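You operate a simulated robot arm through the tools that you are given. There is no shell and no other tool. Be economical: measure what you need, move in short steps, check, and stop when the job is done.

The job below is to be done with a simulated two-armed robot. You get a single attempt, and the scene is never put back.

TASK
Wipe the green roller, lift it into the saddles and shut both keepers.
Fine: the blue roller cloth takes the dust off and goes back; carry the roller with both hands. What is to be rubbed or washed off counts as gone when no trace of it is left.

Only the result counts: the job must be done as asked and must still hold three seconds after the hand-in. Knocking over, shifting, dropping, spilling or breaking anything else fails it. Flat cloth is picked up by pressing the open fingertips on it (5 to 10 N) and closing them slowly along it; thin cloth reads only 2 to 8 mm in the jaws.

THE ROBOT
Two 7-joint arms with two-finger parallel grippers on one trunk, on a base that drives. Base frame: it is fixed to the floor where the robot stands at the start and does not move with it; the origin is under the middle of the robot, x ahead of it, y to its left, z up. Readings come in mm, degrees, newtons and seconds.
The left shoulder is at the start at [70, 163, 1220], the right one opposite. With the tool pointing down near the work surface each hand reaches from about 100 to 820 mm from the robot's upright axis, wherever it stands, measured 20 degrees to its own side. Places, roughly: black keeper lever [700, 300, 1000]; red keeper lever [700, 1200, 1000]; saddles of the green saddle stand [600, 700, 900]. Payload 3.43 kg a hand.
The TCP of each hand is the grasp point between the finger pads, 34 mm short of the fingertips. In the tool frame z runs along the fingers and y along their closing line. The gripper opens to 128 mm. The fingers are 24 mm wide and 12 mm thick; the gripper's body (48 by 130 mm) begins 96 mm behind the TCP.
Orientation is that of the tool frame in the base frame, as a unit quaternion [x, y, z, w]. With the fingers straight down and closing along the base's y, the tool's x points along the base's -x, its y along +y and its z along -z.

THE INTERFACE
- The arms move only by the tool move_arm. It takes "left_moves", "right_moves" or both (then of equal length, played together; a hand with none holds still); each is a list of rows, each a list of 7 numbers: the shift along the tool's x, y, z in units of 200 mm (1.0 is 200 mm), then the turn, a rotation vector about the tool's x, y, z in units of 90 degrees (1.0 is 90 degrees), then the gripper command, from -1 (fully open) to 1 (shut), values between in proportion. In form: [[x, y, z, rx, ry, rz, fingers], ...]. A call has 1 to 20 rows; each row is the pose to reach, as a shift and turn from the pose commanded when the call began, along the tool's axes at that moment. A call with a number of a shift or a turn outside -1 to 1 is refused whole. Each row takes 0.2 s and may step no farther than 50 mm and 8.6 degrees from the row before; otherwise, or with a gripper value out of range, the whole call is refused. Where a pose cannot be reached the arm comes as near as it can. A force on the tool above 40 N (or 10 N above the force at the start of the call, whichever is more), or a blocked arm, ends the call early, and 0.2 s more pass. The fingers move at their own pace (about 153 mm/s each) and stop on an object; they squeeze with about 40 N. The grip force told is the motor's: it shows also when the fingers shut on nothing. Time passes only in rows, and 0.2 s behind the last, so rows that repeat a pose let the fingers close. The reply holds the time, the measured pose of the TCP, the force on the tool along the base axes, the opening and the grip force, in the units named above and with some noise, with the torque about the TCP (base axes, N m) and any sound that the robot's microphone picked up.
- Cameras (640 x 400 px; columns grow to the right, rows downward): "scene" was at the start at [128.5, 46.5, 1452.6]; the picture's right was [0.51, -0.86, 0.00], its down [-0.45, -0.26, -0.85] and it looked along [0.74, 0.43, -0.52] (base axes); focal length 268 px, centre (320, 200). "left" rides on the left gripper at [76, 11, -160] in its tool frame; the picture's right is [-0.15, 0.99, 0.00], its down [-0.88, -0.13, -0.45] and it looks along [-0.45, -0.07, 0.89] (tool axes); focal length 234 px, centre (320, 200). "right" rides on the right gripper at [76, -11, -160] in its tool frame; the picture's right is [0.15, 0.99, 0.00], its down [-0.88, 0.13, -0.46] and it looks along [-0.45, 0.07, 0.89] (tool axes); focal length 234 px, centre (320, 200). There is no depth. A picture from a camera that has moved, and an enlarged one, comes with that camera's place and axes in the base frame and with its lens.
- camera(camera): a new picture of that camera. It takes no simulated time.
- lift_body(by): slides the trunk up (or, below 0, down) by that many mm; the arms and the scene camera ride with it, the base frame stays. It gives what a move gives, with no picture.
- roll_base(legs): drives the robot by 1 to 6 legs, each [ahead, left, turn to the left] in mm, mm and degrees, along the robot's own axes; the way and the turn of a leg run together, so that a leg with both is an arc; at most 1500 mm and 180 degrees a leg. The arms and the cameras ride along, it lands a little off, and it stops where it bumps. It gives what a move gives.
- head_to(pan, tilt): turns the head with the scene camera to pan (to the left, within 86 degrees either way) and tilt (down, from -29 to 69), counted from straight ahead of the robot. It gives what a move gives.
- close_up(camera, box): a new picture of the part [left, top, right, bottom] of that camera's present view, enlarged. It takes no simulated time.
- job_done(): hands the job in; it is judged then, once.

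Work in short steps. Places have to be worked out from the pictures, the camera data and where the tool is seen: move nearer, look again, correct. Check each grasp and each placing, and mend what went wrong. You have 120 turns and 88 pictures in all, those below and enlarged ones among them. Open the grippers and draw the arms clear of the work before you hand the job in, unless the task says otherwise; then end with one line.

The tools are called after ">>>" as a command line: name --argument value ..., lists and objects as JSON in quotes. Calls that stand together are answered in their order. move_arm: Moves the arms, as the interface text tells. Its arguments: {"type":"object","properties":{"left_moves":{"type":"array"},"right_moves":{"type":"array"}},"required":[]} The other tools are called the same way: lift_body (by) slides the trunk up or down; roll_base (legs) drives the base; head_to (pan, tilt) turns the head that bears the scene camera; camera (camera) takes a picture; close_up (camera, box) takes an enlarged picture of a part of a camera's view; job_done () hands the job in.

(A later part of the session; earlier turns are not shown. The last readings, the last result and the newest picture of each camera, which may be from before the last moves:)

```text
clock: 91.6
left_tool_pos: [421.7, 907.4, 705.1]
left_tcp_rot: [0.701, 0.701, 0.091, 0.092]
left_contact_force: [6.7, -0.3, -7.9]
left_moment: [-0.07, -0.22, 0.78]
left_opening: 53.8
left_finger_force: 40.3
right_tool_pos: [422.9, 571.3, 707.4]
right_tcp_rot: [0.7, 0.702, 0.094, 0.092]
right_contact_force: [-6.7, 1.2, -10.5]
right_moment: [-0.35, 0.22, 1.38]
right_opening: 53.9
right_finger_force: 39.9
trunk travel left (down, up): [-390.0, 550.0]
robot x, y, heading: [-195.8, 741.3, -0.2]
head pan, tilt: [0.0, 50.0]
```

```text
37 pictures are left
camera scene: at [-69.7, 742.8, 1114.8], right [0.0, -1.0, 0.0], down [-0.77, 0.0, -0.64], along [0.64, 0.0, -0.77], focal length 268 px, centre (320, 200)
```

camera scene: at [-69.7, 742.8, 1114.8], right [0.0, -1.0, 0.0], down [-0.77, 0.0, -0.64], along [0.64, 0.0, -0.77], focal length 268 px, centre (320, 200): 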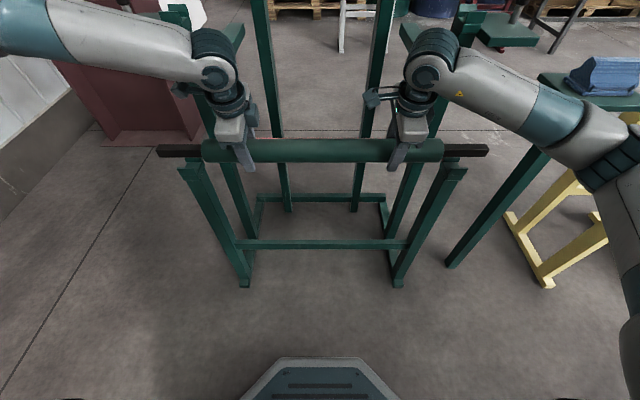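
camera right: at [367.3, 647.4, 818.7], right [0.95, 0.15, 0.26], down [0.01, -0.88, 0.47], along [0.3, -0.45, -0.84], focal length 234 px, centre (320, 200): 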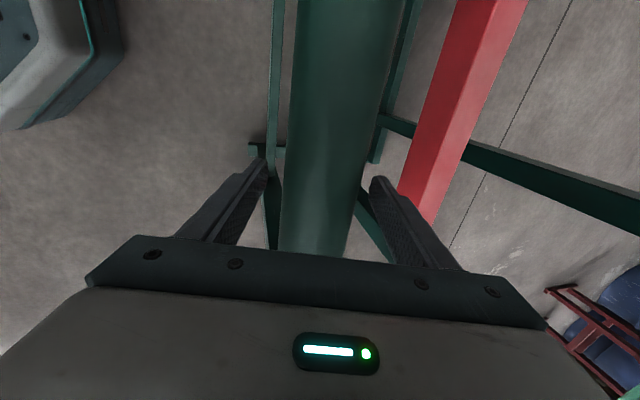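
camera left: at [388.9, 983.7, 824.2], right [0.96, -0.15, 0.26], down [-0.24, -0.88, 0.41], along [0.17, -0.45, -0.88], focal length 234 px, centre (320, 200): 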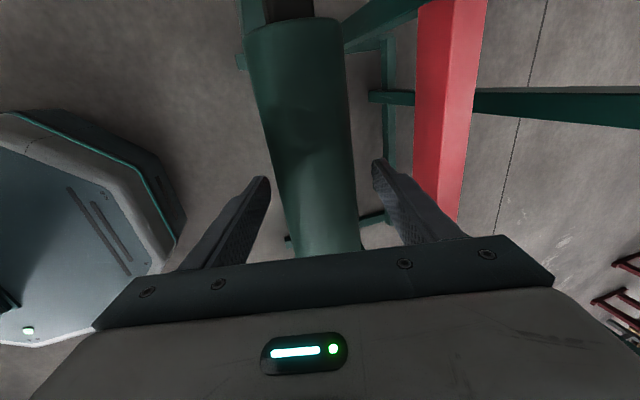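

The roller is up, ≈9 N per hand, level. I raise it 265 mm more with the trunk, to clear the saddle lips.

>>> lift_body --by 265

>>> head_to --pan 0 --tilt 35

>>> camera --camera "scene"

```text
clock: 94.3
left_tool_pos: [422.5, 908.0, 970.3]
left_tcp_rot: [0.701, 0.701, 0.092, 0.092]
left_contact_force: [6.2, -0.7, -5.8]
left_moment: [-0.63, -0.26, 1.06]
left_opening: 54.2
left_finger_force: 40.6
right_tool_pos: [423.7, 570.8, 971.6]
right_tcp_rot: [0.702, 0.7, 0.094, 0.091]
right_contact_force: [-5.6, -0.2, -12.7]
right_moment: [-0.32, 0.28, 1.07]
right_opening: 53.9
right_finger_force: 39.5
trunk travel left (down, up): [-655.0, 285.0]
robot x, y, heading: [-200.7, 740.0, 0.2]
head pan, tilt: [0.0, 50.0]
```

```text
clock: 95.0
left_tool_pos: [422.3, 908.1, 970.5]
left_tcp_rot: [0.701, 0.701, 0.091, 0.093]
left_contact_force: [5.6, -0.5, -6.0]
left_moment: [-0.6, -0.19, 1.04]
left_opening: 54.2
left_finger_force: 40.4
right_tool_pos: [423.5, 571.7, 972.8]
right_tcp_rot: [0.701, 0.701, 0.095, 0.092]
right_contact_force: [-4.6, 0.7, -12.0]
right_moment: [-0.4, 0.18, 0.92]
right_opening: 54.0
right_finger_force: 40.6
trunk travel left (down, up): [-655.0, 285.0]
robot x, y, heading: [-198.9, 739.3, -0.1]
head pan, tilt: [0.0, 35.0]
```

```text
36 pictures are left
camera scene: at [-58.5, 742.8, 1401.6], right [0.0, -1.0, 0.0], down [-0.58, 0.0, -0.82], along [0.82, 0.0, -0.58], focal length 268 px, centre (320, 200)
```

scene: 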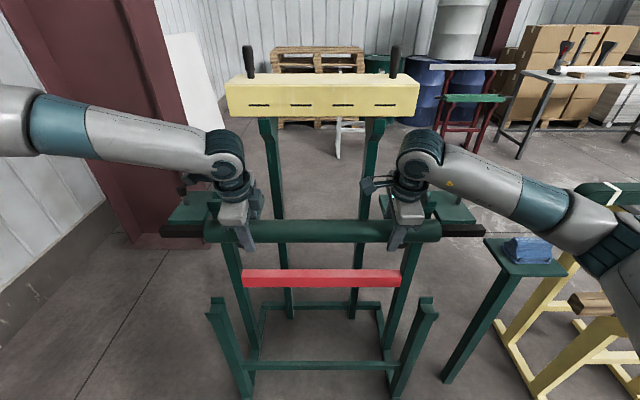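

Everything level and clear. I drive forward 150 mm and re-measure the saddles.

>>> roll_base --legs '[[150, 0, 0]]'

>>> camera --camera "scene"

>>> camera --camera "left"

```text
clock: 96.4
left_tool_pos: [571.5, 908.9, 971.7]
left_tcp_rot: [0.701, 0.701, 0.09, 0.092]
left_contact_force: [4.8, -0.9, -6.5]
left_moment: [-0.27, -0.2, 0.97]
left_opening: 54.2
left_finger_force: 40.2
right_tool_pos: [573.2, 573.0, 973.5]
right_tcp_rot: [0.701, 0.701, 0.095, 0.092]
right_contact_force: [-5.0, 1.3, -11.9]
right_moment: [-0.57, 0.17, 0.7]
right_opening: 54.1
right_finger_force: 40.0
trunk travel left (down, up): [-655.0, 285.0]
robot x, y, heading: [-48.2, 742.8, -0.2]
head pan, tilt: [0.0, 35.0]
```

```text
35 pictures are left
camera scene: at [90.9, 743.1, 1401.8], right [0.0, -1.0, 0.0], down [-0.57, 0.0, -0.82], along [0.82, 0.0, -0.57], focal length 268 px, centre (320, 200)
```

scene: 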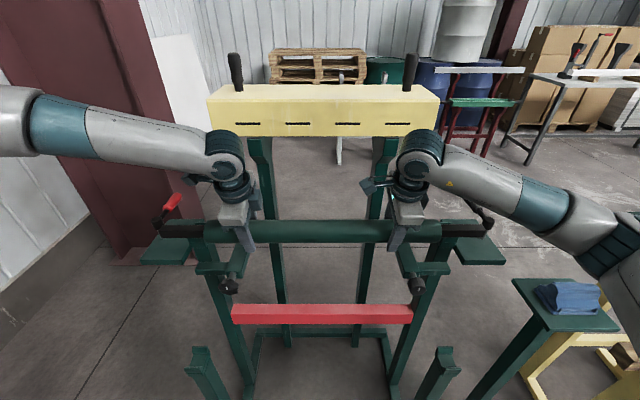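

```text
34 pictures are left
camera left: at [539.4, 984.5, 1129.3], right [0.96, -0.15, 0.26], down [-0.24, -0.88, 0.41], along [0.17, -0.45, -0.88], focal length 234 px, centre (320, 200)
```

left: 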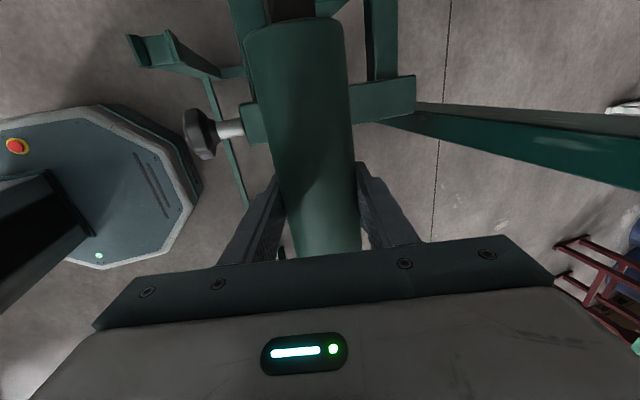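

>>> close_up --camera "scene" --box '[420, 190, 510, 270]'

>>> close_up --camera "scene" --box '[130, 190, 230, 270]'

```text
5.00 times, centred on (465, 230) of scene
camera zoom: at [90.9, 743.1, 1401.8], right [0.0, -1.0, 0.0], down [-0.57, 0.0, -0.82], along [0.82, 0.0, -0.57], focal length 1338 px, centre (-405, 50)
```

zoom: 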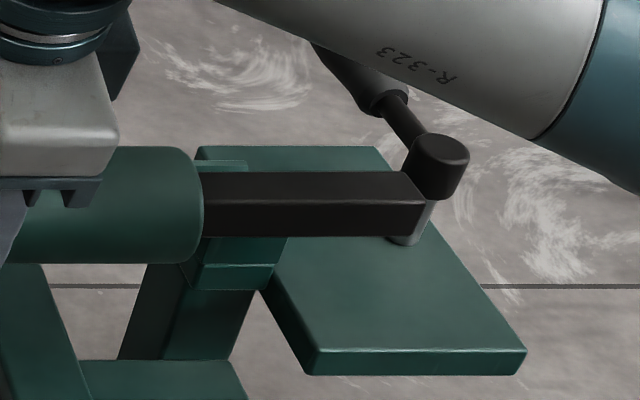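

```text
5.00 times, centred on (180, 230) of scene
camera zoom: at [90.9, 743.1, 1401.8], right [0.0, -1.0, 0.0], down [-0.57, 0.0, -0.82], along [0.82, 0.0, -0.57], focal length 1338 px, centre (1020, 50)
```

zoom: 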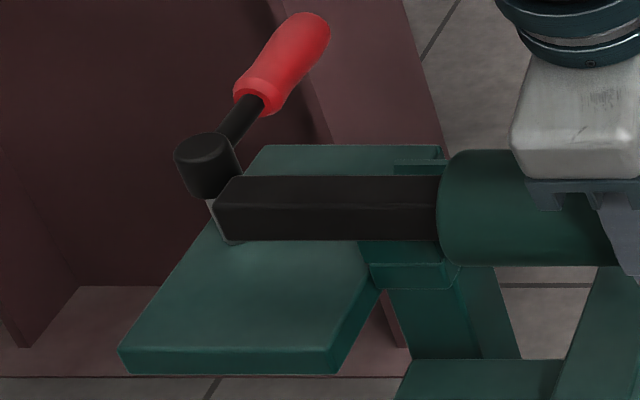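

By my measurements the saddles' notch centres lie at x≈616.5, y≈415 and ≈1052; the roller's axis is now at x≈572. I drive forward 44 and 3 to the right.

>>> roll_base --legs '[[44, -3, 0]]'

>>> head_to --pan 0 --tilt 40

>>> lift_body --by -12

>>> close_up --camera "scene" --box '[420, 150, 510, 230]'

>>> close_up --camera "scene" --box '[130, 150, 230, 230]'

```text
clock: 97.3
left_tool_pos: [613.1, 907.2, 974.0]
left_tcp_rot: [0.7, 0.702, 0.092, 0.093]
left_contact_force: [-0.7, -3.7, -9.4]
left_moment: [0.35, -0.14, 0.43]
left_opening: 53.8
left_finger_force: 40.0
right_tool_pos: [615.6, 570.3, 974.9]
right_tcp_rot: [0.701, 0.701, 0.095, 0.093]
right_contact_force: [-1.8, 3.2, -8.7]
right_moment: [-0.23, 0.07, -0.17]
right_opening: 54.0
right_finger_force: 40.0
trunk travel left (down, up): [-655.0, 285.0]
robot x, y, heading: [-6.3, 742.9, 0.1]
head pan, tilt: [0.0, 35.0]
```

```text
clock: 98.0
left_tool_pos: [615.8, 906.4, 969.3]
left_tcp_rot: [0.701, 0.702, 0.091, 0.092]
left_contact_force: [0.9, -2.0, -10.1]
left_moment: [0.13, -0.1, 0.31]
left_opening: 54.0
left_finger_force: 39.6
right_tool_pos: [617.0, 568.7, 971.6]
right_tcp_rot: [0.7, 0.702, 0.094, 0.092]
right_contact_force: [-0.6, 3.1, -8.7]
right_moment: [0.16, 0.18, -0.13]
right_opening: 54.2
right_finger_force: 40.6
trunk travel left (down, up): [-655.0, 285.0]
robot x, y, heading: [-6.6, 742.7, -0.1]
head pan, tilt: [0.0, 40.0]
```

```text
clock: 98.6
left_tool_pos: [616.0, 906.5, 958.0]
left_tcp_rot: [0.7, 0.702, 0.091, 0.092]
left_contact_force: [1.1, -2.0, -8.9]
left_moment: [0.02, 0.11, 0.24]
left_opening: 54.0
left_finger_force: 39.6
right_tool_pos: [617.6, 569.4, 959.3]
right_tcp_rot: [0.7, 0.702, 0.094, 0.092]
right_contact_force: [-0.7, 2.0, -9.9]
right_moment: [0.02, -0.12, 0.06]
right_opening: 54.2
right_finger_force: 40.3
trunk travel left (down, up): [-643.0, 297.0]
robot x, y, heading: [-4.8, 739.8, 0.2]
head pan, tilt: [0.0, 40.0]
```

```text
5.00 times, centred on (465, 190) of scene
camera zoom: at [132.7, 740.2, 1382.0], right [0.0, -1.0, 0.0], down [-0.64, 0.0, -0.76], along [0.76, 0.0, -0.64], focal length 1338 px, centre (-405, 250)
```

zoom: 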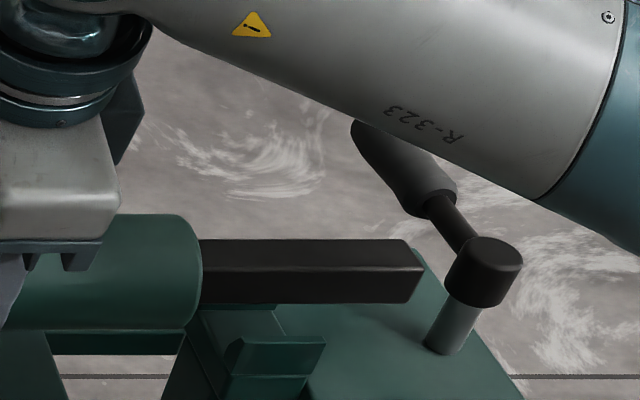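

```text
5.00 times, centred on (180, 190) of scene
camera zoom: at [132.7, 740.2, 1382.0], right [0.0, -1.0, 0.0], down [-0.64, 0.0, -0.76], along [0.76, 0.0, -0.64], focal length 1338 px, centre (1020, 250)
```

zoom: 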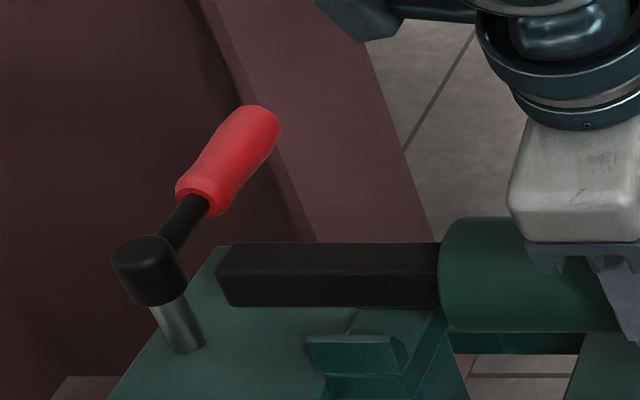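

Lips measured at y 393–434 and 1033–1079, front face x≈592; the shaft is centred over the notches. I lower 16 mm and check forces.

>>> lift_body --by -16

>>> close_up --camera "scene" --box '[420, 150, 510, 230]'

>>> close_up --camera "scene" --box '[130, 150, 230, 230]'

```text
clock: 99.2
left_tool_pos: [615.2, 906.0, 942.7]
left_tcp_rot: [0.7, 0.702, 0.091, 0.093]
left_contact_force: [2.3, -2.1, -9.2]
left_moment: [0.02, 0.15, 0.23]
left_opening: 54.1
left_finger_force: 39.9
right_tool_pos: [616.2, 568.8, 943.7]
right_tcp_rot: [0.7, 0.702, 0.095, 0.092]
right_contact_force: [-1.3, 1.9, -9.3]
right_moment: [-0.05, -0.16, 0.24]
right_opening: 54.2
right_finger_force: 40.2
trunk travel left (down, up): [-627.0, 313.0]
robot x, y, heading: [-5.7, 736.6, 0.4]
head pan, tilt: [0.0, 40.0]
```

```text
5.00 times, centred on (465, 190) of scene
camera zoom: at [131.7, 740.2, 1366.1], right [0.0, -1.0, 0.0], down [-0.64, 0.0, -0.77], along [0.77, 0.0, -0.64], focal length 1338 px, centre (-405, 250)
```

zoom: 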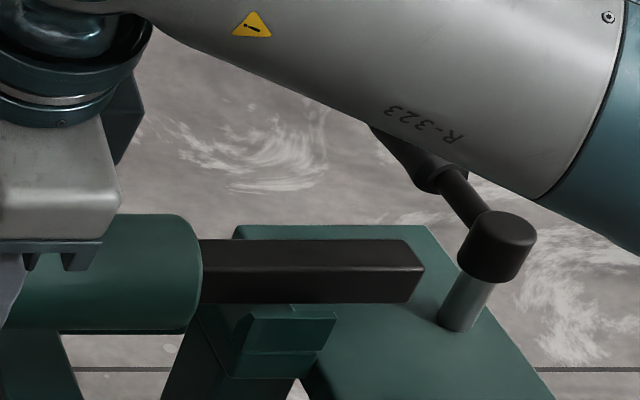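

```text
5.00 times, centred on (180, 190) of scene
camera zoom: at [131.7, 740.2, 1366.1], right [0.0, -1.0, 0.0], down [-0.64, 0.0, -0.77], along [0.77, 0.0, -0.64], focal length 1338 px, centre (1020, 250)
```

zoom: 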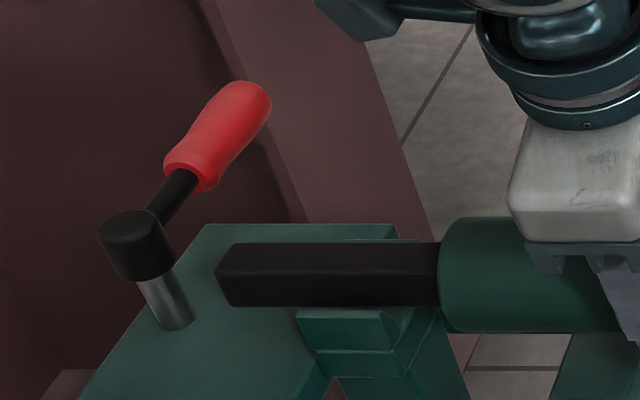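

No contact yet, shaft entering between the lips. Lower another 8 mm.

>>> lift_body --by -8

```text
clock: 99.8
left_tool_pos: [615.8, 906.4, 935.2]
left_tcp_rot: [0.701, 0.701, 0.091, 0.092]
left_contact_force: [6.8, -3.2, -10.2]
left_moment: [0.14, 0.79, -0.14]
left_opening: 54.0
left_finger_force: 40.1
right_tool_pos: [616.6, 568.6, 937.1]
right_tcp_rot: [0.701, 0.701, 0.095, 0.093]
right_contact_force: [-2.2, 3.7, -10.4]
right_moment: [-0.72, -0.94, -0.07]
right_opening: 54.2
right_finger_force: 40.0
trunk travel left (down, up): [-619.0, 321.0]
robot x, y, heading: [-6.5, 743.3, 0.2]
head pan, tilt: [0.0, 40.0]
```

A slight side load on the left; vertical still carries the weight. Lower 4 more.

>>> lift_body --by -4

>>> close_up --camera "scene" --box '[130, 150, 230, 230]'

>>> close_up --camera "scene" --box '[420, 150, 510, 230]'

```text
clock: 100.3
left_tool_pos: [615.2, 907.3, 930.4]
left_tcp_rot: [0.701, 0.701, 0.091, 0.092]
left_contact_force: [4.9, -2.0, -10.3]
left_moment: [0.0, 0.03, -0.01]
left_opening: 54.0
left_finger_force: 40.0
right_tool_pos: [615.9, 569.8, 931.9]
right_tcp_rot: [0.701, 0.701, 0.095, 0.092]
right_contact_force: [-3.2, 1.9, -8.8]
right_moment: [-0.15, -0.1, 0.29]
right_opening: 53.9
right_finger_force: 40.1
trunk travel left (down, up): [-615.0, 325.0]
robot x, y, heading: [-5.9, 739.4, 0.3]
head pan, tilt: [0.0, 40.0]
```

```text
5.00 times, centred on (180, 190) of scene
camera zoom: at [132.5, 740.4, 1354.0], right [0.0, -1.0, 0.0], down [-0.64, 0.0, -0.76], along [0.76, 0.0, -0.64], focal length 1338 px, centre (1020, 250)
```

zoom: 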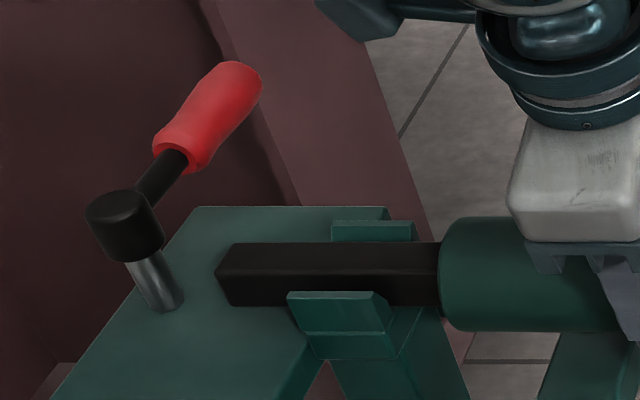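

```text
5.00 times, centred on (465, 190) of scene
camera zoom: at [132.5, 740.4, 1354.0], right [0.0, -1.0, 0.0], down [-0.64, 0.0, -0.76], along [0.76, 0.0, -0.64], focal length 1338 px, centre (-405, 250)
```

zoom: 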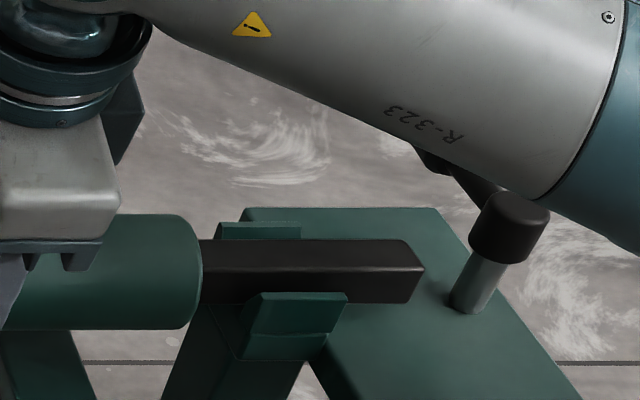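

The shaft sits between both lips at each end. I lower until the saddles take the weight.

>>> lift_body --by -4

>>> lift_body --by -3

```text
clock: 100.8
left_tool_pos: [615.1, 906.2, 926.6]
left_tcp_rot: [0.7, 0.702, 0.091, 0.092]
left_contact_force: [5.1, -1.8, -8.6]
left_moment: [0.28, -0.11, 0.03]
left_opening: 54.0
left_finger_force: 40.3
right_tool_pos: [616.7, 569.1, 928.4]
right_tcp_rot: [0.7, 0.701, 0.095, 0.092]
right_contact_force: [-2.6, 1.1, -10.3]
right_moment: [0.06, 0.04, 0.36]
right_opening: 53.9
right_finger_force: 40.2
trunk travel left (down, up): [-611.0, 329.0]
robot x, y, heading: [-3.3, 738.0, 0.3]
head pan, tilt: [0.0, 40.0]
```

```text
clock: 101.4
left_tool_pos: [615.3, 907.0, 926.7]
left_tcp_rot: [0.701, 0.701, 0.093, 0.094]
left_contact_force: [9.9, -0.4, 9.1]
left_moment: [0.87, 0.12, -0.26]
left_opening: 54.1
left_finger_force: 40.2
right_tool_pos: [616.6, 569.2, 928.1]
right_tcp_rot: [0.7, 0.701, 0.097, 0.093]
right_contact_force: [3.8, 0.5, 5.4]
right_moment: [-0.86, 0.15, 0.64]
right_opening: 54.3
right_finger_force: 40.8
trunk travel left (down, up): [-608.0, 332.0]
robot x, y, heading: [-5.5, 740.0, 0.0]
head pan, tilt: [0.0, 40.0]
```

Seated: both hands now feel upward support. I release both together and back off along the fingers.

>>> move_arm --left_moves '[[0, 0, 0, 0, 0, 0, 0.1], [0, 0, 0, 0, 0, 0, 0], [0, 0, 0, 0, 0, 0, -0.2], [0, 0, 0, 0, 0, 0, -0.4], [0, 0, 0, 0, 0, 0, -0.4], [0, 0, -0.1, 0, 0, 0, -0.4], [0, 0, -0.3, 0, 0, 0, -0.4], [0, 0, -0.5, 0, 0, 0, -0.4], [0, 0, -0.7, 0, 0, 0, -0.4]]' --right_moves '[[0, 0, 0, 0, 0, 0, 0.1], [0, 0, 0, 0, 0, 0, 0], [0, 0, 0, 0, 0, 0, -0.2], [0, 0, 0, 0, 0, 0, -0.4], [0, 0, 0, 0, 0, 0, -0.4], [0, 0, -0.1, 0, 0, 0, -0.4], [0, 0, -0.3, 0, 0, 0, -0.4], [0, 0, -0.5, 0, 0, 0, -0.4], [0, 0, -0.7, 0, 0, 0, -0.4]]'

>>> camera --camera "scene"

```text
clock: 103.4
left_tool_pos: [577.0, 906.3, 1062.2]
left_tcp_rot: [0.701, 0.701, 0.093, 0.093]
left_contact_force: [0.0, -0.8, -1.0]
left_moment: [0.01, -0.08, 0.01]
left_opening: 89.5
left_finger_force: 0.0
right_tool_pos: [576.8, 566.9, 1061.8]
right_tcp_rot: [0.7, 0.702, 0.096, 0.093]
right_contact_force: [-0.6, -0.1, 0.3]
right_moment: [-0.01, -0.05, 0.01]
right_opening: 89.3
right_finger_force: 0.0
trunk travel left (down, up): [-608.0, 332.0]
robot x, y, heading: [-8.5, 738.3, 0.4]
head pan, tilt: [0.0, 40.0]
```

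```text
25 pictures are left
camera scene: at [127.5, 740.4, 1347.5], right [0.0, -1.0, 0.0], down [-0.64, 0.0, -0.77], along [0.77, 0.0, -0.64], focal length 268 px, centre (320, 200)
```

scene: 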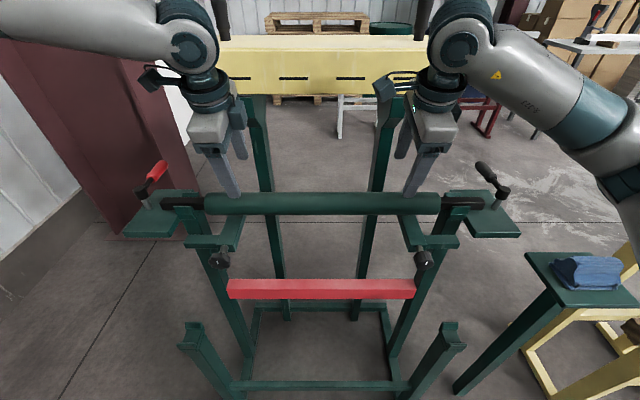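

Roller is seated in both saddles. Next the black lever: I drive right 250 mm so the right hand reaches it, keeping hands high.

>>> roll_base --legs '[[-10, -250, 0]]'

>>> move_arm --right_moves '[[0, 0, -0.1, 0, 0, 0, 0.3], [0, 0, -0.2, 0, 0, 0, 1], [0, 0, -0.2, 0, 0, 0, 1]]'

>>> head_to --pan -18 --tilt 40

>>> camera --camera "scene"

>>> camera --camera "right"

```text
clock: 105.2
left_tool_pos: [568.3, 657.9, 1059.9]
left_tcp_rot: [0.7, 0.702, 0.092, 0.092]
left_contact_force: [-0.8, 0.4, -1.1]
left_moment: [0.04, 0.02, -0.03]
left_opening: 89.3
left_finger_force: 0.0
right_tool_pos: [568.9, 319.4, 1061.3]
right_tcp_rot: [0.7, 0.702, 0.095, 0.092]
right_contact_force: [0.7, -0.7, 0.3]
right_moment: [0.0, -0.04, -0.01]
right_opening: 89.5
right_finger_force: 0.1
trunk travel left (down, up): [-608.0, 332.0]
robot x, y, heading: [-14.1, 489.9, 0.1]
head pan, tilt: [0.0, 40.0]
```

```text
clock: 106.0
left_tool_pos: [568.6, 659.0, 1059.7]
left_tcp_rot: [0.701, 0.701, 0.092, 0.093]
left_contact_force: [0.1, -0.1, -0.7]
left_moment: [0.0, 0.0, 0.0]
left_opening: 89.8
left_finger_force: 0.0
right_tool_pos: [559.3, 319.6, 1100.1]
right_tcp_rot: [0.7, 0.702, 0.096, 0.092]
right_contact_force: [-0.3, -0.1, -0.7]
right_moment: [-0.02, 0.03, -0.04]
right_opening: 0.0
right_finger_force: 33.2
trunk travel left (down, up): [-608.0, 332.0]
robot x, y, heading: [-17.4, 487.8, 0.4]
head pan, tilt: [0.0, 40.0]
```

```text
clock: 106.8
left_tool_pos: [568.3, 658.7, 1061.0]
left_tcp_rot: [0.7, 0.702, 0.092, 0.093]
left_contact_force: [-0.7, -0.2, 0.1]
left_moment: [-0.03, 0.0, 0.0]
left_opening: 89.5
left_finger_force: 0.1
right_tool_pos: [559.1, 320.4, 1101.4]
right_tcp_rot: [0.7, 0.701, 0.095, 0.092]
right_contact_force: [-1.3, -0.5, 1.2]
right_moment: [0.0, -0.03, 0.0]
right_opening: 0.2
right_finger_force: 32.9
trunk travel left (down, up): [-608.0, 332.0]
robot x, y, heading: [-15.6, 493.4, -0.0]
head pan, tilt: [-18.0, 40.0]
```

```text
24 pictures are left
camera scene: at [116.4, 465.6, 1347.3], right [-0.31, -0.95, 0.0], down [-0.61, 0.2, -0.77], along [0.73, -0.23, -0.64], focal length 268 px, centre (320, 200)
```

scene: 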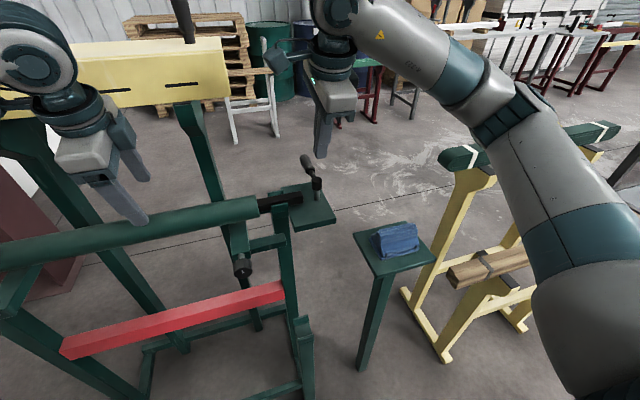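

```text
23 pictures are left
camera right: at [504.8, 395.7, 1251.7], right [0.95, 0.15, 0.26], down [0.01, -0.88, 0.47], along [0.3, -0.45, -0.84], focal length 234 px, centre (320, 200)
```

right: 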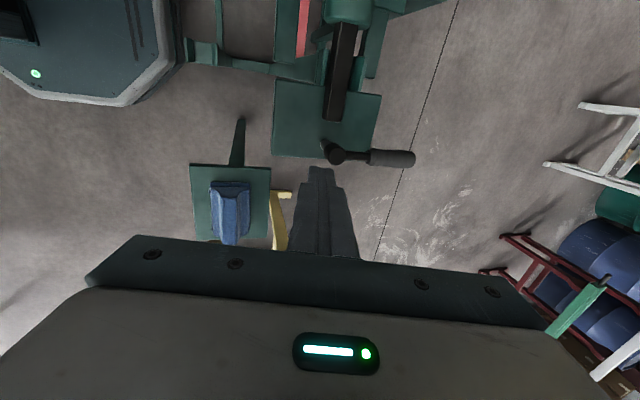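

Lever: hub ≈(620,313), handle straight along +x to x≈745, z≈962. With the fingers shut as a pin, I go to its outer side (y≈262) and down to handle height.

>>> move_arm --right_moves '[[-0.1, 0.12, 0.03, 0, 0, 0, 1], [-0.2, 0.25, 0.07, 0, 0, 0, 1], [-0.29, 0.38, 0.1, 0, 0, 0, 1], [-0.29, 0.5, 0.135, 0, 0, 0, 1], [-0.29, 0.623, 0.167, 0, 0, 0, 1], [-0.29, 0.58, 0.33, 0, 0, 0, 1], [-0.29, 0.53, 0.53, 0, 0, 0, 1], [-0.29, 0.47, 0.737, 0, 0, 0, 1]]'

>>> camera --camera "right"

>>> close_up --camera "scene" --box '[240, 100, 400, 240]'

```text
clock: 108.6
left_tool_pos: [568.2, 658.7, 1060.5]
left_tcp_rot: [0.7, 0.702, 0.092, 0.093]
left_contact_force: [0.4, -0.5, 0.0]
left_moment: [0.02, 0.04, -0.02]
left_opening: 89.7
left_finger_force: 0.1
right_tool_pos: [688.9, 262.2, 982.4]
right_tcp_rot: [0.699, 0.702, 0.096, 0.092]
right_contact_force: [-0.6, 0.4, 0.6]
right_moment: [-0.04, 0.04, -0.01]
right_opening: 0.0
right_finger_force: 33.4
trunk travel left (down, up): [-608.0, 332.0]
robot x, y, heading: [-16.4, 490.1, 0.2]
head pan, tilt: [-18.0, 40.0]
```

```text
22 pictures are left
camera right: at [635.1, 337.7, 1133.6], right [0.95, 0.15, 0.26], down [0.01, -0.88, 0.47], along [0.3, -0.45, -0.84], focal length 234 px, centre (320, 200)
```

right: 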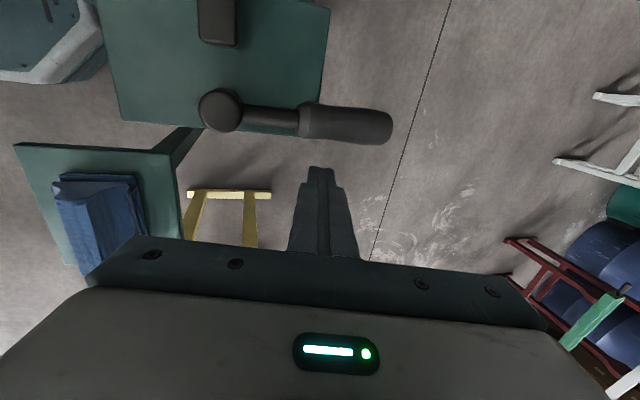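

```text
2.86 times, centred on (320, 170) of scene
camera zoom: at [117.0, 464.8, 1347.3], right [-0.31, -0.95, 0.0], down [-0.61, 0.2, -0.77], along [0.73, -0.23, -0.64], focal length 765 px, centre (320, 286)
```

zoom: 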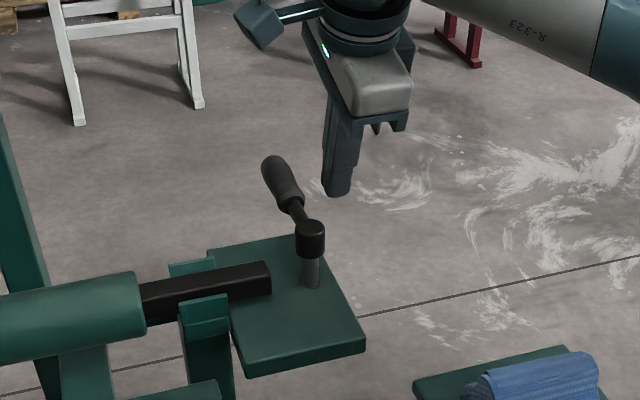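

Geometry confirmed (hub (618,311), handle r 60–128). I push the lever along its arc to about 45° and check.

>>> move_arm --right_moves '[[0.06, 0, 0, 0, 0, 0, 1], [0.119, -0.002, -0.001, 0, 0, 0, 1], [0.169, 0.011, 0.003, 0, 0, 0, 1], [0.22, 0.017, 0.005, 0, 0, 0, 1], [0.272, 0.018, 0.005, 0, 0, 0, 1], [0.324, 0.012, 0.003, 0, 0, 0, 1], [0.374, -0.001, 0, 0, 0, 0, 1], [0.422, -0.02, -0.005, 0, 0, 0, 1]]'

>>> camera --camera "right"

```text
clock: 110.4
left_tool_pos: [567.9, 658.0, 1060.1]
left_tcp_rot: [0.7, 0.702, 0.092, 0.094]
left_contact_force: [-0.7, 0.9, 0.0]
left_moment: [-0.01, -0.01, 0.02]
left_opening: 89.6
left_finger_force: 0.1
right_tool_pos: [683.5, 346.5, 983.5]
right_tcp_rot: [0.7, 0.701, 0.095, 0.091]
right_contact_force: [0.1, -0.5, 1.1]
right_moment: [0.0, 0.0, 0.01]
right_opening: 0.0
right_finger_force: 32.9
trunk travel left (down, up): [-608.0, 332.0]
robot x, y, heading: [-16.9, 495.7, 0.1]
head pan, tilt: [-18.0, 40.0]
```

```text
20 pictures are left
camera right: at [630.5, 422.3, 1134.4], right [0.95, 0.15, 0.26], down [0.01, -0.88, 0.47], along [0.3, -0.45, -0.84], focal length 234 px, centre (320, 200)
```

right: 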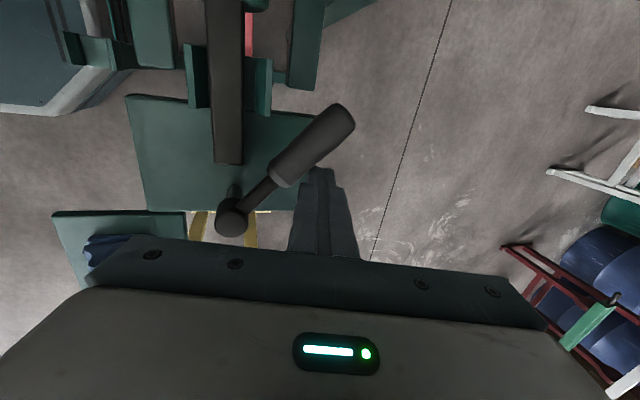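

The lever follows well (≈45°). I continue to about 90°.

>>> move_arm --right_moves '[[0.046, -0.025, -0.007, 0, 0, 0, 1], [0.087, -0.055, -0.015, 0, 0, 0, 1], [0.124, -0.09, -0.024, 0, 0, 0, 1], [0.156, -0.13, -0.035, 0, 0, 0, 1], [0.182, -0.173, -0.046, 0, 0, 0, 1], [0.202, -0.219, -0.059, 0, 0, 0, 1]]'

>>> camera --camera "right"

>>> close_up --camera "scene" --box '[220, 100, 380, 240]'

```text
clock: 111.8
left_tool_pos: [568.8, 657.4, 1060.3]
left_tcp_rot: [0.699, 0.703, 0.092, 0.094]
left_contact_force: [0.4, 1.2, 0.0]
left_moment: [0.01, 0.0, -0.01]
left_opening: 89.5
left_finger_force: 0.0
right_tool_pos: [637.8, 388.4, 983.0]
right_tcp_rot: [0.699, 0.703, 0.095, 0.092]
right_contact_force: [0.0, -0.7, -0.4]
right_moment: [-0.04, -0.01, -0.01]
right_opening: 0.0
right_finger_force: 32.9
trunk travel left (down, up): [-608.0, 332.0]
robot x, y, heading: [-16.9, 492.5, 0.2]
head pan, tilt: [-18.0, 40.0]
```

```text
19 pictures are left
camera right: at [584.5, 463.2, 1133.8], right [0.95, 0.15, 0.26], down [0.01, -0.88, 0.47], along [0.3, -0.45, -0.84], focal length 234 px, centre (320, 200)
```

right: 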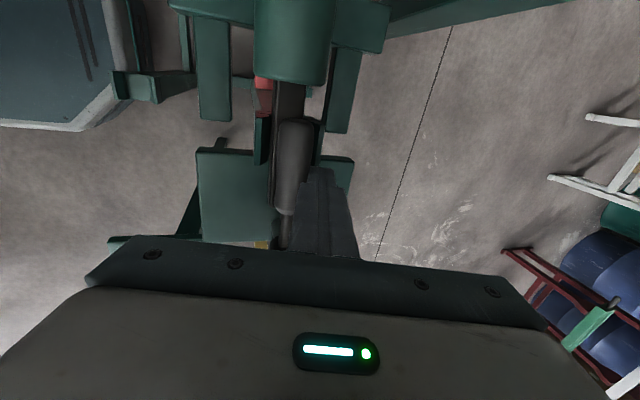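

```text
2.86 times, centred on (300, 170) of scene
camera zoom: at [116.2, 465.7, 1347.4], right [-0.31, -0.95, 0.0], down [-0.61, 0.2, -0.77], along [0.73, -0.23, -0.64], focal length 765 px, centre (377, 286)
```

zoom: 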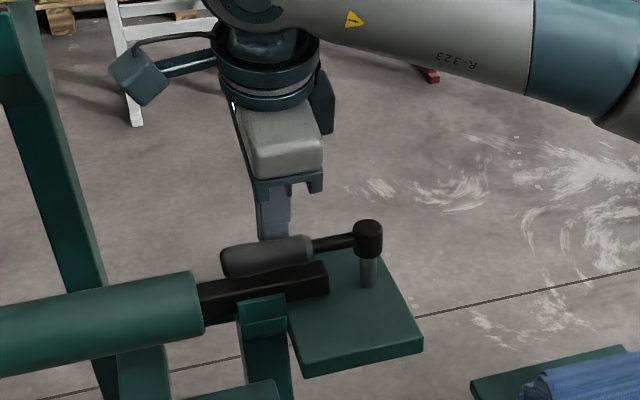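

The lever now lies over the shaft at ~90° without resistance. I push a few mm further to feel for a stop.

>>> move_arm --right_moves '[[0, -0.015, -0.004, 0, 0, 0, 1], [0, -0.03, -0.008, 0, 0, 0, 1], [0, -0.03, -0.008, 0, 0, 0, 1]]'

```text
clock: 112.6
left_tool_pos: [571.8, 658.1, 1059.6]
left_tcp_rot: [0.699, 0.703, 0.091, 0.092]
left_contact_force: [-0.1, -0.4, -0.8]
left_moment: [0.01, 0.02, -0.01]
left_opening: 89.8
left_finger_force: 0.1
right_tool_pos: [637.0, 387.6, 983.9]
right_tcp_rot: [0.7, 0.701, 0.096, 0.093]
right_contact_force: [30.7, 0.8, 10.0]
right_moment: [-0.08, -0.54, 0.34]
right_opening: 0.2
right_finger_force: 33.0
trunk travel left (down, up): [-608.0, 332.0]
robot x, y, heading: [-18.9, 487.0, 0.2]
head pan, tilt: [-18.0, 40.0]
```

Firm stop (30 N): black keeper is fully shut. I back off +x, then away upward and outward.

>>> move_arm --right_moves '[[0, 0.05, 0.013, 0, 0, 0, 1], [-0.02, 0.12, 0.03, 0, 0, 0, 1], [-0.15, 0.14, 0.02, 0, 0, 0, 1], [-0.3, 0.16, -0.05, 0, 0, 0, 1], [-0.4, 0.16, -0.25, 0, 0, 0, 1], [-0.4, 0.16, -0.45, 0, 0, 0, 1]]'

>>> close_up --camera "scene" --box '[220, 100, 380, 240]'

```text
clock: 114.0
left_tool_pos: [567.3, 658.9, 1060.2]
left_tcp_rot: [0.7, 0.702, 0.091, 0.094]
left_contact_force: [-1.0, -0.5, 0.0]
left_moment: [-0.01, -0.03, 0.01]
left_opening: 89.6
left_finger_force: 0.0
right_tool_pos: [639.1, 308.0, 1077.6]
right_tcp_rot: [0.699, 0.702, 0.095, 0.092]
right_contact_force: [0.3, 0.4, 0.6]
right_moment: [-0.04, -0.04, 0.0]
right_opening: 0.0
right_finger_force: 33.1
trunk travel left (down, up): [-608.0, 332.0]
robot x, y, heading: [-13.7, 491.2, -0.0]
head pan, tilt: [-18.0, 40.0]
```

```text
2.86 times, centred on (300, 170) of scene
camera zoom: at [115.6, 466.4, 1347.4], right [-0.31, -0.95, 0.0], down [-0.61, 0.2, -0.77], along [0.73, -0.24, -0.64], focal length 765 px, centre (377, 286)
```

zoom: 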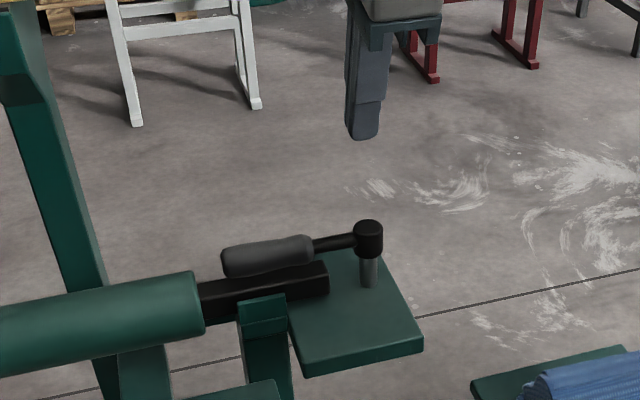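

Black keeper holds. I retract the right hand 100 mm, shut the left fingers, and drive left to the red lever.

>>> move_arm --right_moves '[[0, -0.16, -0.043, 0, 0, 0, 1], [0, -0.32, -0.086, 0, 0, 0, 1], [0, -0.483, -0.13, 0, 0, 0, 1]]' --left_moves '[[0, -0.04, -0.15, 0, 0, 0, 0], [0, -0.04, -0.2, 0, 0, 0, 1], [0, -0.04, -0.2, 0, 0, 0, 1]]'

>>> roll_base --legs '[[0, 490, 0]]'

>>> head_to --pan 18 --tilt 40

>>> camera --camera "scene"

>>> camera --camera "left"

```text
clock: 114.8
left_tool_pos: [550.5, 659.3, 1097.1]
left_tcp_rot: [0.7, 0.702, 0.091, 0.093]
left_contact_force: [-1.0, 0.1, 0.2]
left_moment: [0.01, -0.01, 0.01]
left_opening: 0.0
left_finger_force: 33.4
right_tool_pos: [538.9, 306.3, 1077.2]
right_tcp_rot: [0.7, 0.702, 0.097, 0.092]
right_contact_force: [0.4, -0.2, 0.9]
right_moment: [0.01, -0.04, 0.0]
right_opening: 0.4
right_finger_force: 32.8
trunk travel left (down, up): [-608.0, 332.0]
robot x, y, heading: [-18.0, 492.6, 0.3]
head pan, tilt: [-18.0, 40.0]
```

```text
clock: 117.7
left_tool_pos: [550.1, 1147.0, 1096.6]
left_tcp_rot: [0.702, 0.701, 0.091, 0.093]
left_contact_force: [0.2, 0.3, 1.0]
left_moment: [-0.03, -0.01, -0.01]
left_opening: 0.1
left_finger_force: 33.5
right_tool_pos: [537.4, 794.5, 1077.3]
right_tcp_rot: [0.701, 0.701, 0.095, 0.091]
right_contact_force: [0.2, -0.6, -0.3]
right_moment: [0.01, -0.03, -0.01]
right_opening: 0.1
right_finger_force: 32.7
trunk travel left (down, up): [-608.0, 332.0]
robot x, y, heading: [-17.7, 983.3, -0.1]
head pan, tilt: [-18.0, 40.0]
```

```text
clock: 118.7
left_tool_pos: [551.0, 1146.6, 1096.5]
left_tcp_rot: [0.701, 0.701, 0.092, 0.093]
left_contact_force: [-0.8, 0.0, -0.8]
left_moment: [-0.01, 0.0, 0.0]
left_opening: 0.0
left_finger_force: 33.1
right_tool_pos: [538.1, 794.9, 1076.9]
right_tcp_rot: [0.701, 0.7, 0.094, 0.092]
right_contact_force: [0.5, 0.0, -0.2]
right_moment: [-0.02, 0.0, 0.0]
right_opening: 0.2
right_finger_force: 32.8
trunk travel left (down, up): [-608.0, 332.0]
robot x, y, heading: [-16.9, 979.1, -0.3]
head pan, tilt: [18.0, 40.0]
```

```text
16 pictures are left
camera scene: at [116.2, 1007.5, 1347.3], right [0.31, -0.95, 0.0], down [-0.61, -0.2, -0.77], along [0.73, 0.23, -0.64], focal length 268 px, centre (320, 200)
```

scene: 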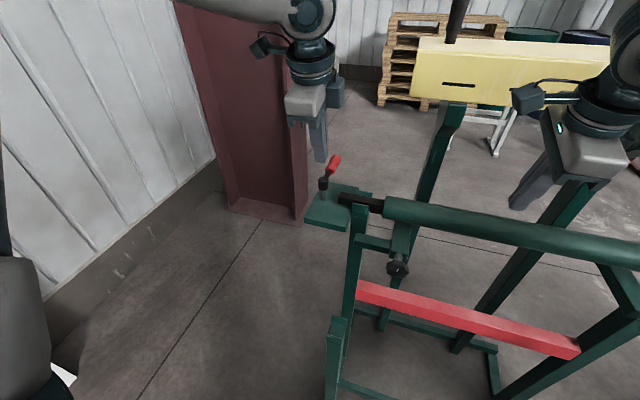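

```text
15 pictures are left
camera left: at [518.4, 1221.6, 1254.5], right [0.96, -0.15, 0.26], down [-0.25, -0.88, 0.41], along [0.17, -0.45, -0.88], focal length 234 px, centre (320, 200)
```

left: 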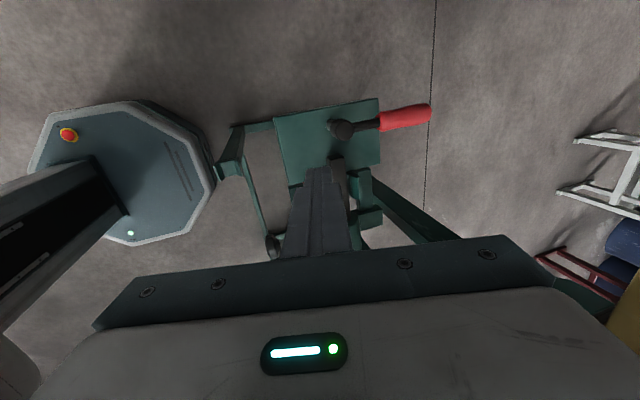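

Red lever: hub ≈(619,1162), handle along +x to x≈748. I take the left pin to its outer side (y≈1212) and down.

>>> move_arm --left_moves '[[0.11, 0.13, 0.035, 0, 0, 0, 1], [0.22, 0.26, 0.07, 0, 0, 0, 1], [0.325, 0.4, 0.107, 0, 0, 0, 1], [0.325, 0.53, 0.142, 0, 0, 0, 1], [0.325, 0.667, 0.179, 0, 0, 0, 1], [0.325, 0.62, 0.35, 0, 0, 0, 1], [0.325, 0.57, 0.54, 0, 0, 0, 1], [0.325, 0.52, 0.727, 0, 0, 0, 1]]'

>>> camera --camera "left"

>>> close_up --camera "scene" --box '[250, 100, 410, 240]'

```text
clock: 120.5
left_tool_pos: [689.7, 1210.8, 980.9]
left_tcp_rot: [0.701, 0.701, 0.091, 0.093]
left_contact_force: [-0.4, -0.5, -0.5]
left_moment: [-0.01, 0.01, 0.01]
left_opening: 0.1
left_finger_force: 33.2
right_tool_pos: [538.7, 795.7, 1077.1]
right_tcp_rot: [0.701, 0.7, 0.095, 0.092]
right_contact_force: [0.7, 0.1, -0.4]
right_moment: [0.03, 0.01, 0.01]
right_opening: 0.0
right_finger_force: 33.3
trunk travel left (down, up): [-608.0, 332.0]
robot x, y, heading: [-20.1, 980.2, -0.1]
head pan, tilt: [18.0, 40.0]
```

```text
14 pictures are left
camera left: at [657.5, 1286.6, 1139.0], right [0.96, -0.15, 0.26], down [-0.24, -0.88, 0.41], along [0.16, -0.45, -0.88], focal length 234 px, centre (320, 200)
```

left: 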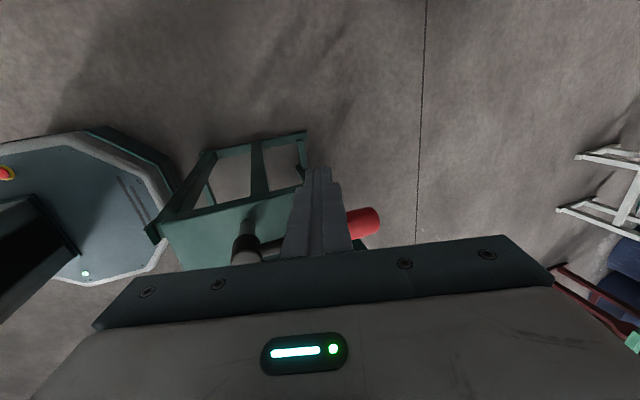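

```text
2.86 times, centred on (330, 170) of scene
camera zoom: at [117.1, 1008.0, 1347.3], right [0.31, -0.95, 0.0], down [-0.61, -0.2, -0.77], along [0.73, 0.24, -0.64], focal length 765 px, centre (291, 286)
```

zoom: 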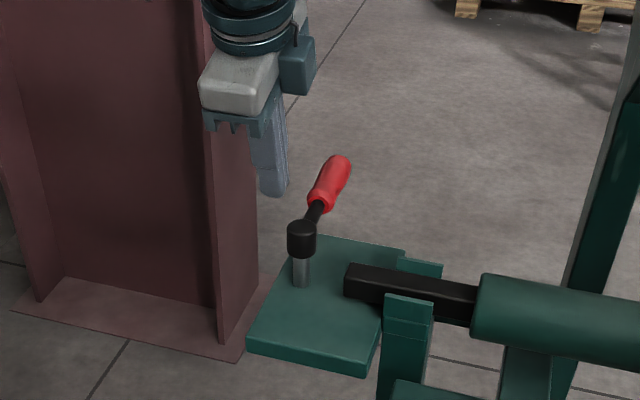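

Positioned outside the red handle. I push it along its mirrored arc to 90°.

>>> move_arm --left_moves '[[-0.06, 0, 0, 0, 0, 0, 1], [-0.11, -0.005, -0.001, 0, 0, 0, 1], [-0.16, 0.007, 0.002, 0, 0, 0, 1], [-0.21, 0.013, 0.004, 0, 0, 0, 1], [-0.2625, 0.014, 0.004, 0, 0, 0, 1], [-0.315, 0.008, 0.002, 0, 0, 0, 1], [-0.365, -0.005, -0.001, 0, 0, 0, 1], [-0.4125, -0.024, -0.006, 0, 0, 0, 1], [-0.4575, -0.048, -0.013, 0, 0, 0, 1], [-0.5, -0.079, -0.021, 0, 0, 0, 1], [-0.535, -0.114, -0.031, 0, 0, 0, 1], [-0.5675, -0.155, -0.041, 0, 0, 0, 1], [-0.595, -0.197, -0.053, 0, 0, 0, 1], [-0.615, -0.242, -0.065, 0, 0, 0, 1]]'

>>> close_up --camera "scene" --box '[250, 100, 410, 240]'

```text
clock: 123.7
left_tool_pos: [627.9, 1137.4, 991.6]
left_tcp_rot: [0.698, 0.703, 0.096, 0.096]
left_contact_force: [15.2, 5.8, -5.2]
left_moment: [0.19, -0.46, -0.1]
left_opening: 0.0
left_finger_force: 32.9
left hand out of reach, approached as far as the arm can: row 3, 4, 5, 6, 7, 8, 9, 10, 11, 12, 13, 14
right_tool_pos: [542.4, 796.5, 1077.0]
right_tcp_rot: [0.701, 0.7, 0.095, 0.093]
right_contact_force: [-0.1, -0.6, 0.3]
right_moment: [0.04, -0.01, 0.01]
right_opening: 0.0
right_finger_force: 33.1
trunk travel left (down, up): [-608.0, 332.0]
robot x, y, heading: [-14.3, 982.7, 0.1]
head pan, tilt: [18.0, 40.0]
stopped in row 14 (left hand): the force on the tool passed its limit (the readings are from after the stop); the commanded pose is now the measured one
```

```text
2.86 times, centred on (330, 170) of scene
camera zoom: at [119.1, 1007.7, 1346.9], right [0.31, -0.95, 0.0], down [-0.61, -0.2, -0.77], along [0.73, 0.24, -0.64], focal length 765 px, centre (291, 286)
```

zoom: 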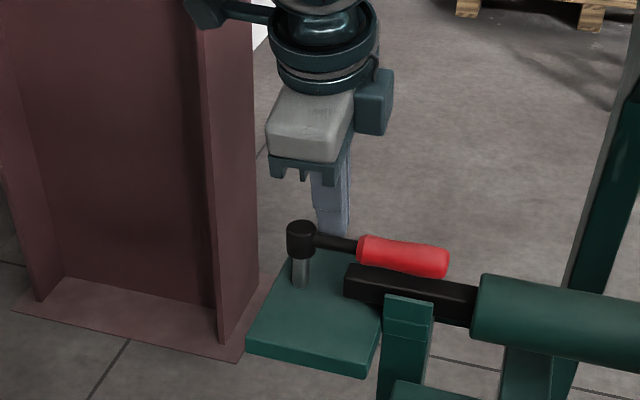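

The left arm ran to its limit but the red lever came round over the shaft and stopped the pin with force. I back the left hand off and inspect the angle.

>>> move_arm --left_moves '[[0, 0.06, 0.016, 0, 0, 0, 1], [0.02, 0.12, 0.032, 0, 0, 0, 1], [0.15, 0.13, -0.05, 0, 0, 0, 1], [0.3, 0.13, -0.2, 0, 0, 0, 1], [0.35, 0.13, -0.4, 0, 0, 0, 1], [0.35, 0.0, -0.55, 0, 0, 0, 1]]'

>>> close_up --camera "scene" --box '[290, 150, 410, 240]'

>>> camera --camera "left"

```text
clock: 125.1
left_tool_pos: [593.3, 1205.9, 1100.8]
left_tcp_rot: [0.699, 0.702, 0.096, 0.098]
left_contact_force: [-0.2, -0.2, -0.3]
left_moment: [-0.03, -0.04, -0.02]
left_opening: 0.0
left_finger_force: 33.3
left hand out of reach, approached as far as the arm can: row 1, 2
right_tool_pos: [536.2, 795.6, 1079.1]
right_tcp_rot: [0.701, 0.7, 0.096, 0.093]
right_contact_force: [0.4, 0.4, -1.1]
right_moment: [-0.04, -0.02, 0.01]
right_opening: 0.0
right_finger_force: 32.8
trunk travel left (down, up): [-608.0, 332.0]
robot x, y, heading: [-14.7, 983.6, -0.1]
head pan, tilt: [18.0, 40.0]
```

```text
4.44 times, centred on (350, 195) of scene
camera zoom: at [114.3, 1008.0, 1347.6], right [0.31, -0.95, 0.0], down [-0.61, -0.2, -0.77], along [0.73, 0.24, -0.64], focal length 1190 px, centre (187, 222)
```

zoom: 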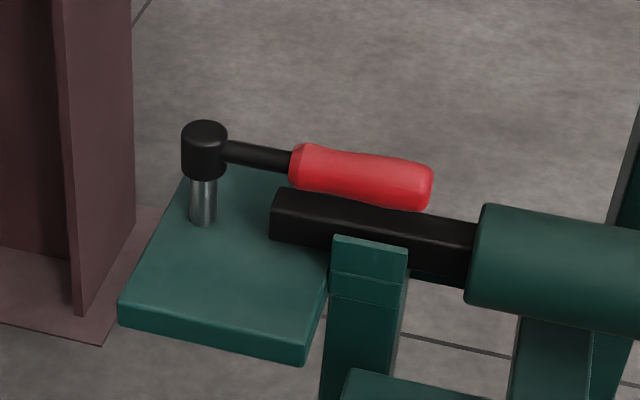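

```text
10 pictures are left
camera left: at [557.5, 1281.1, 1258.3], right [0.95, -0.14, 0.27], down [-0.25, -0.88, 0.41], along [0.18, -0.45, -0.87], focal length 234 px, centre (320, 200)
```

left: 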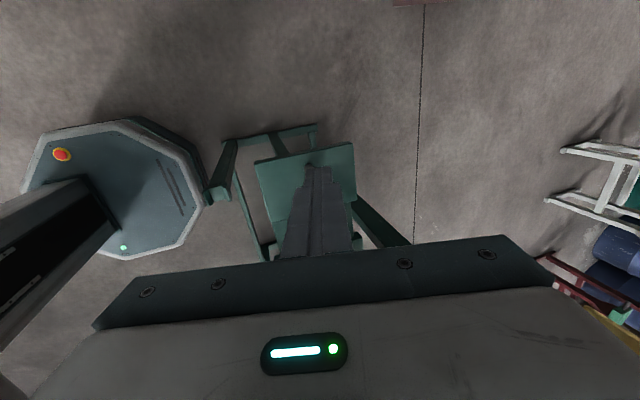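

The red lever lies at ≈89°, over the shaft, but I want to feel its stop as with the black one. I drive right 160 so the left arm has room, then approach its +x side.

>>> roll_base --legs '[[0, -160, 0]]'

>>> move_arm --left_moves '[[0.11, 0, 0, 0, 0, 0, 1], [0.22, 0.03, 0.01, 0, 0, 0, 1], [0.22, 0.2, 0.05, 0, 0, 0, 1], [0.22, 0.38, 0.1, 0, 0, 0, 1]]'

```text
clock: 126.5
left_tool_pos: [594.8, 1048.9, 1098.9]
left_tcp_rot: [0.698, 0.703, 0.095, 0.097]
left_contact_force: [-0.6, 0.2, 1.0]
left_moment: [-0.04, 0.02, -0.01]
left_opening: 0.0
left_finger_force: 33.2
right_tool_pos: [538.6, 638.3, 1078.1]
right_tcp_rot: [0.7, 0.701, 0.095, 0.092]
right_contact_force: [-0.3, -0.2, -0.4]
right_moment: [-0.02, -0.03, 0.05]
right_opening: 0.1
right_finger_force: 32.8
trunk travel left (down, up): [-608.0, 332.0]
robot x, y, heading: [-15.3, 821.6, 0.1]
head pan, tilt: [18.0, 40.0]
```

```text
clock: 127.5
left_tool_pos: [674.6, 1093.0, 1099.7]
left_tcp_rot: [0.699, 0.703, 0.094, 0.096]
left_contact_force: [-0.2, -1.0, -1.0]
left_moment: [-0.04, -0.02, 0.0]
left_opening: 0.0
left_finger_force: 33.3
right_tool_pos: [538.9, 638.7, 1076.4]
right_tcp_rot: [0.7, 0.702, 0.094, 0.092]
right_contact_force: [1.0, -0.4, 0.0]
right_moment: [0.01, 0.05, -0.01]
right_opening: 0.1
right_finger_force: 32.6
trunk travel left (down, up): [-608.0, 332.0]
robot x, y, heading: [-16.3, 824.3, 0.1]
head pan, tilt: [18.0, 40.0]
```

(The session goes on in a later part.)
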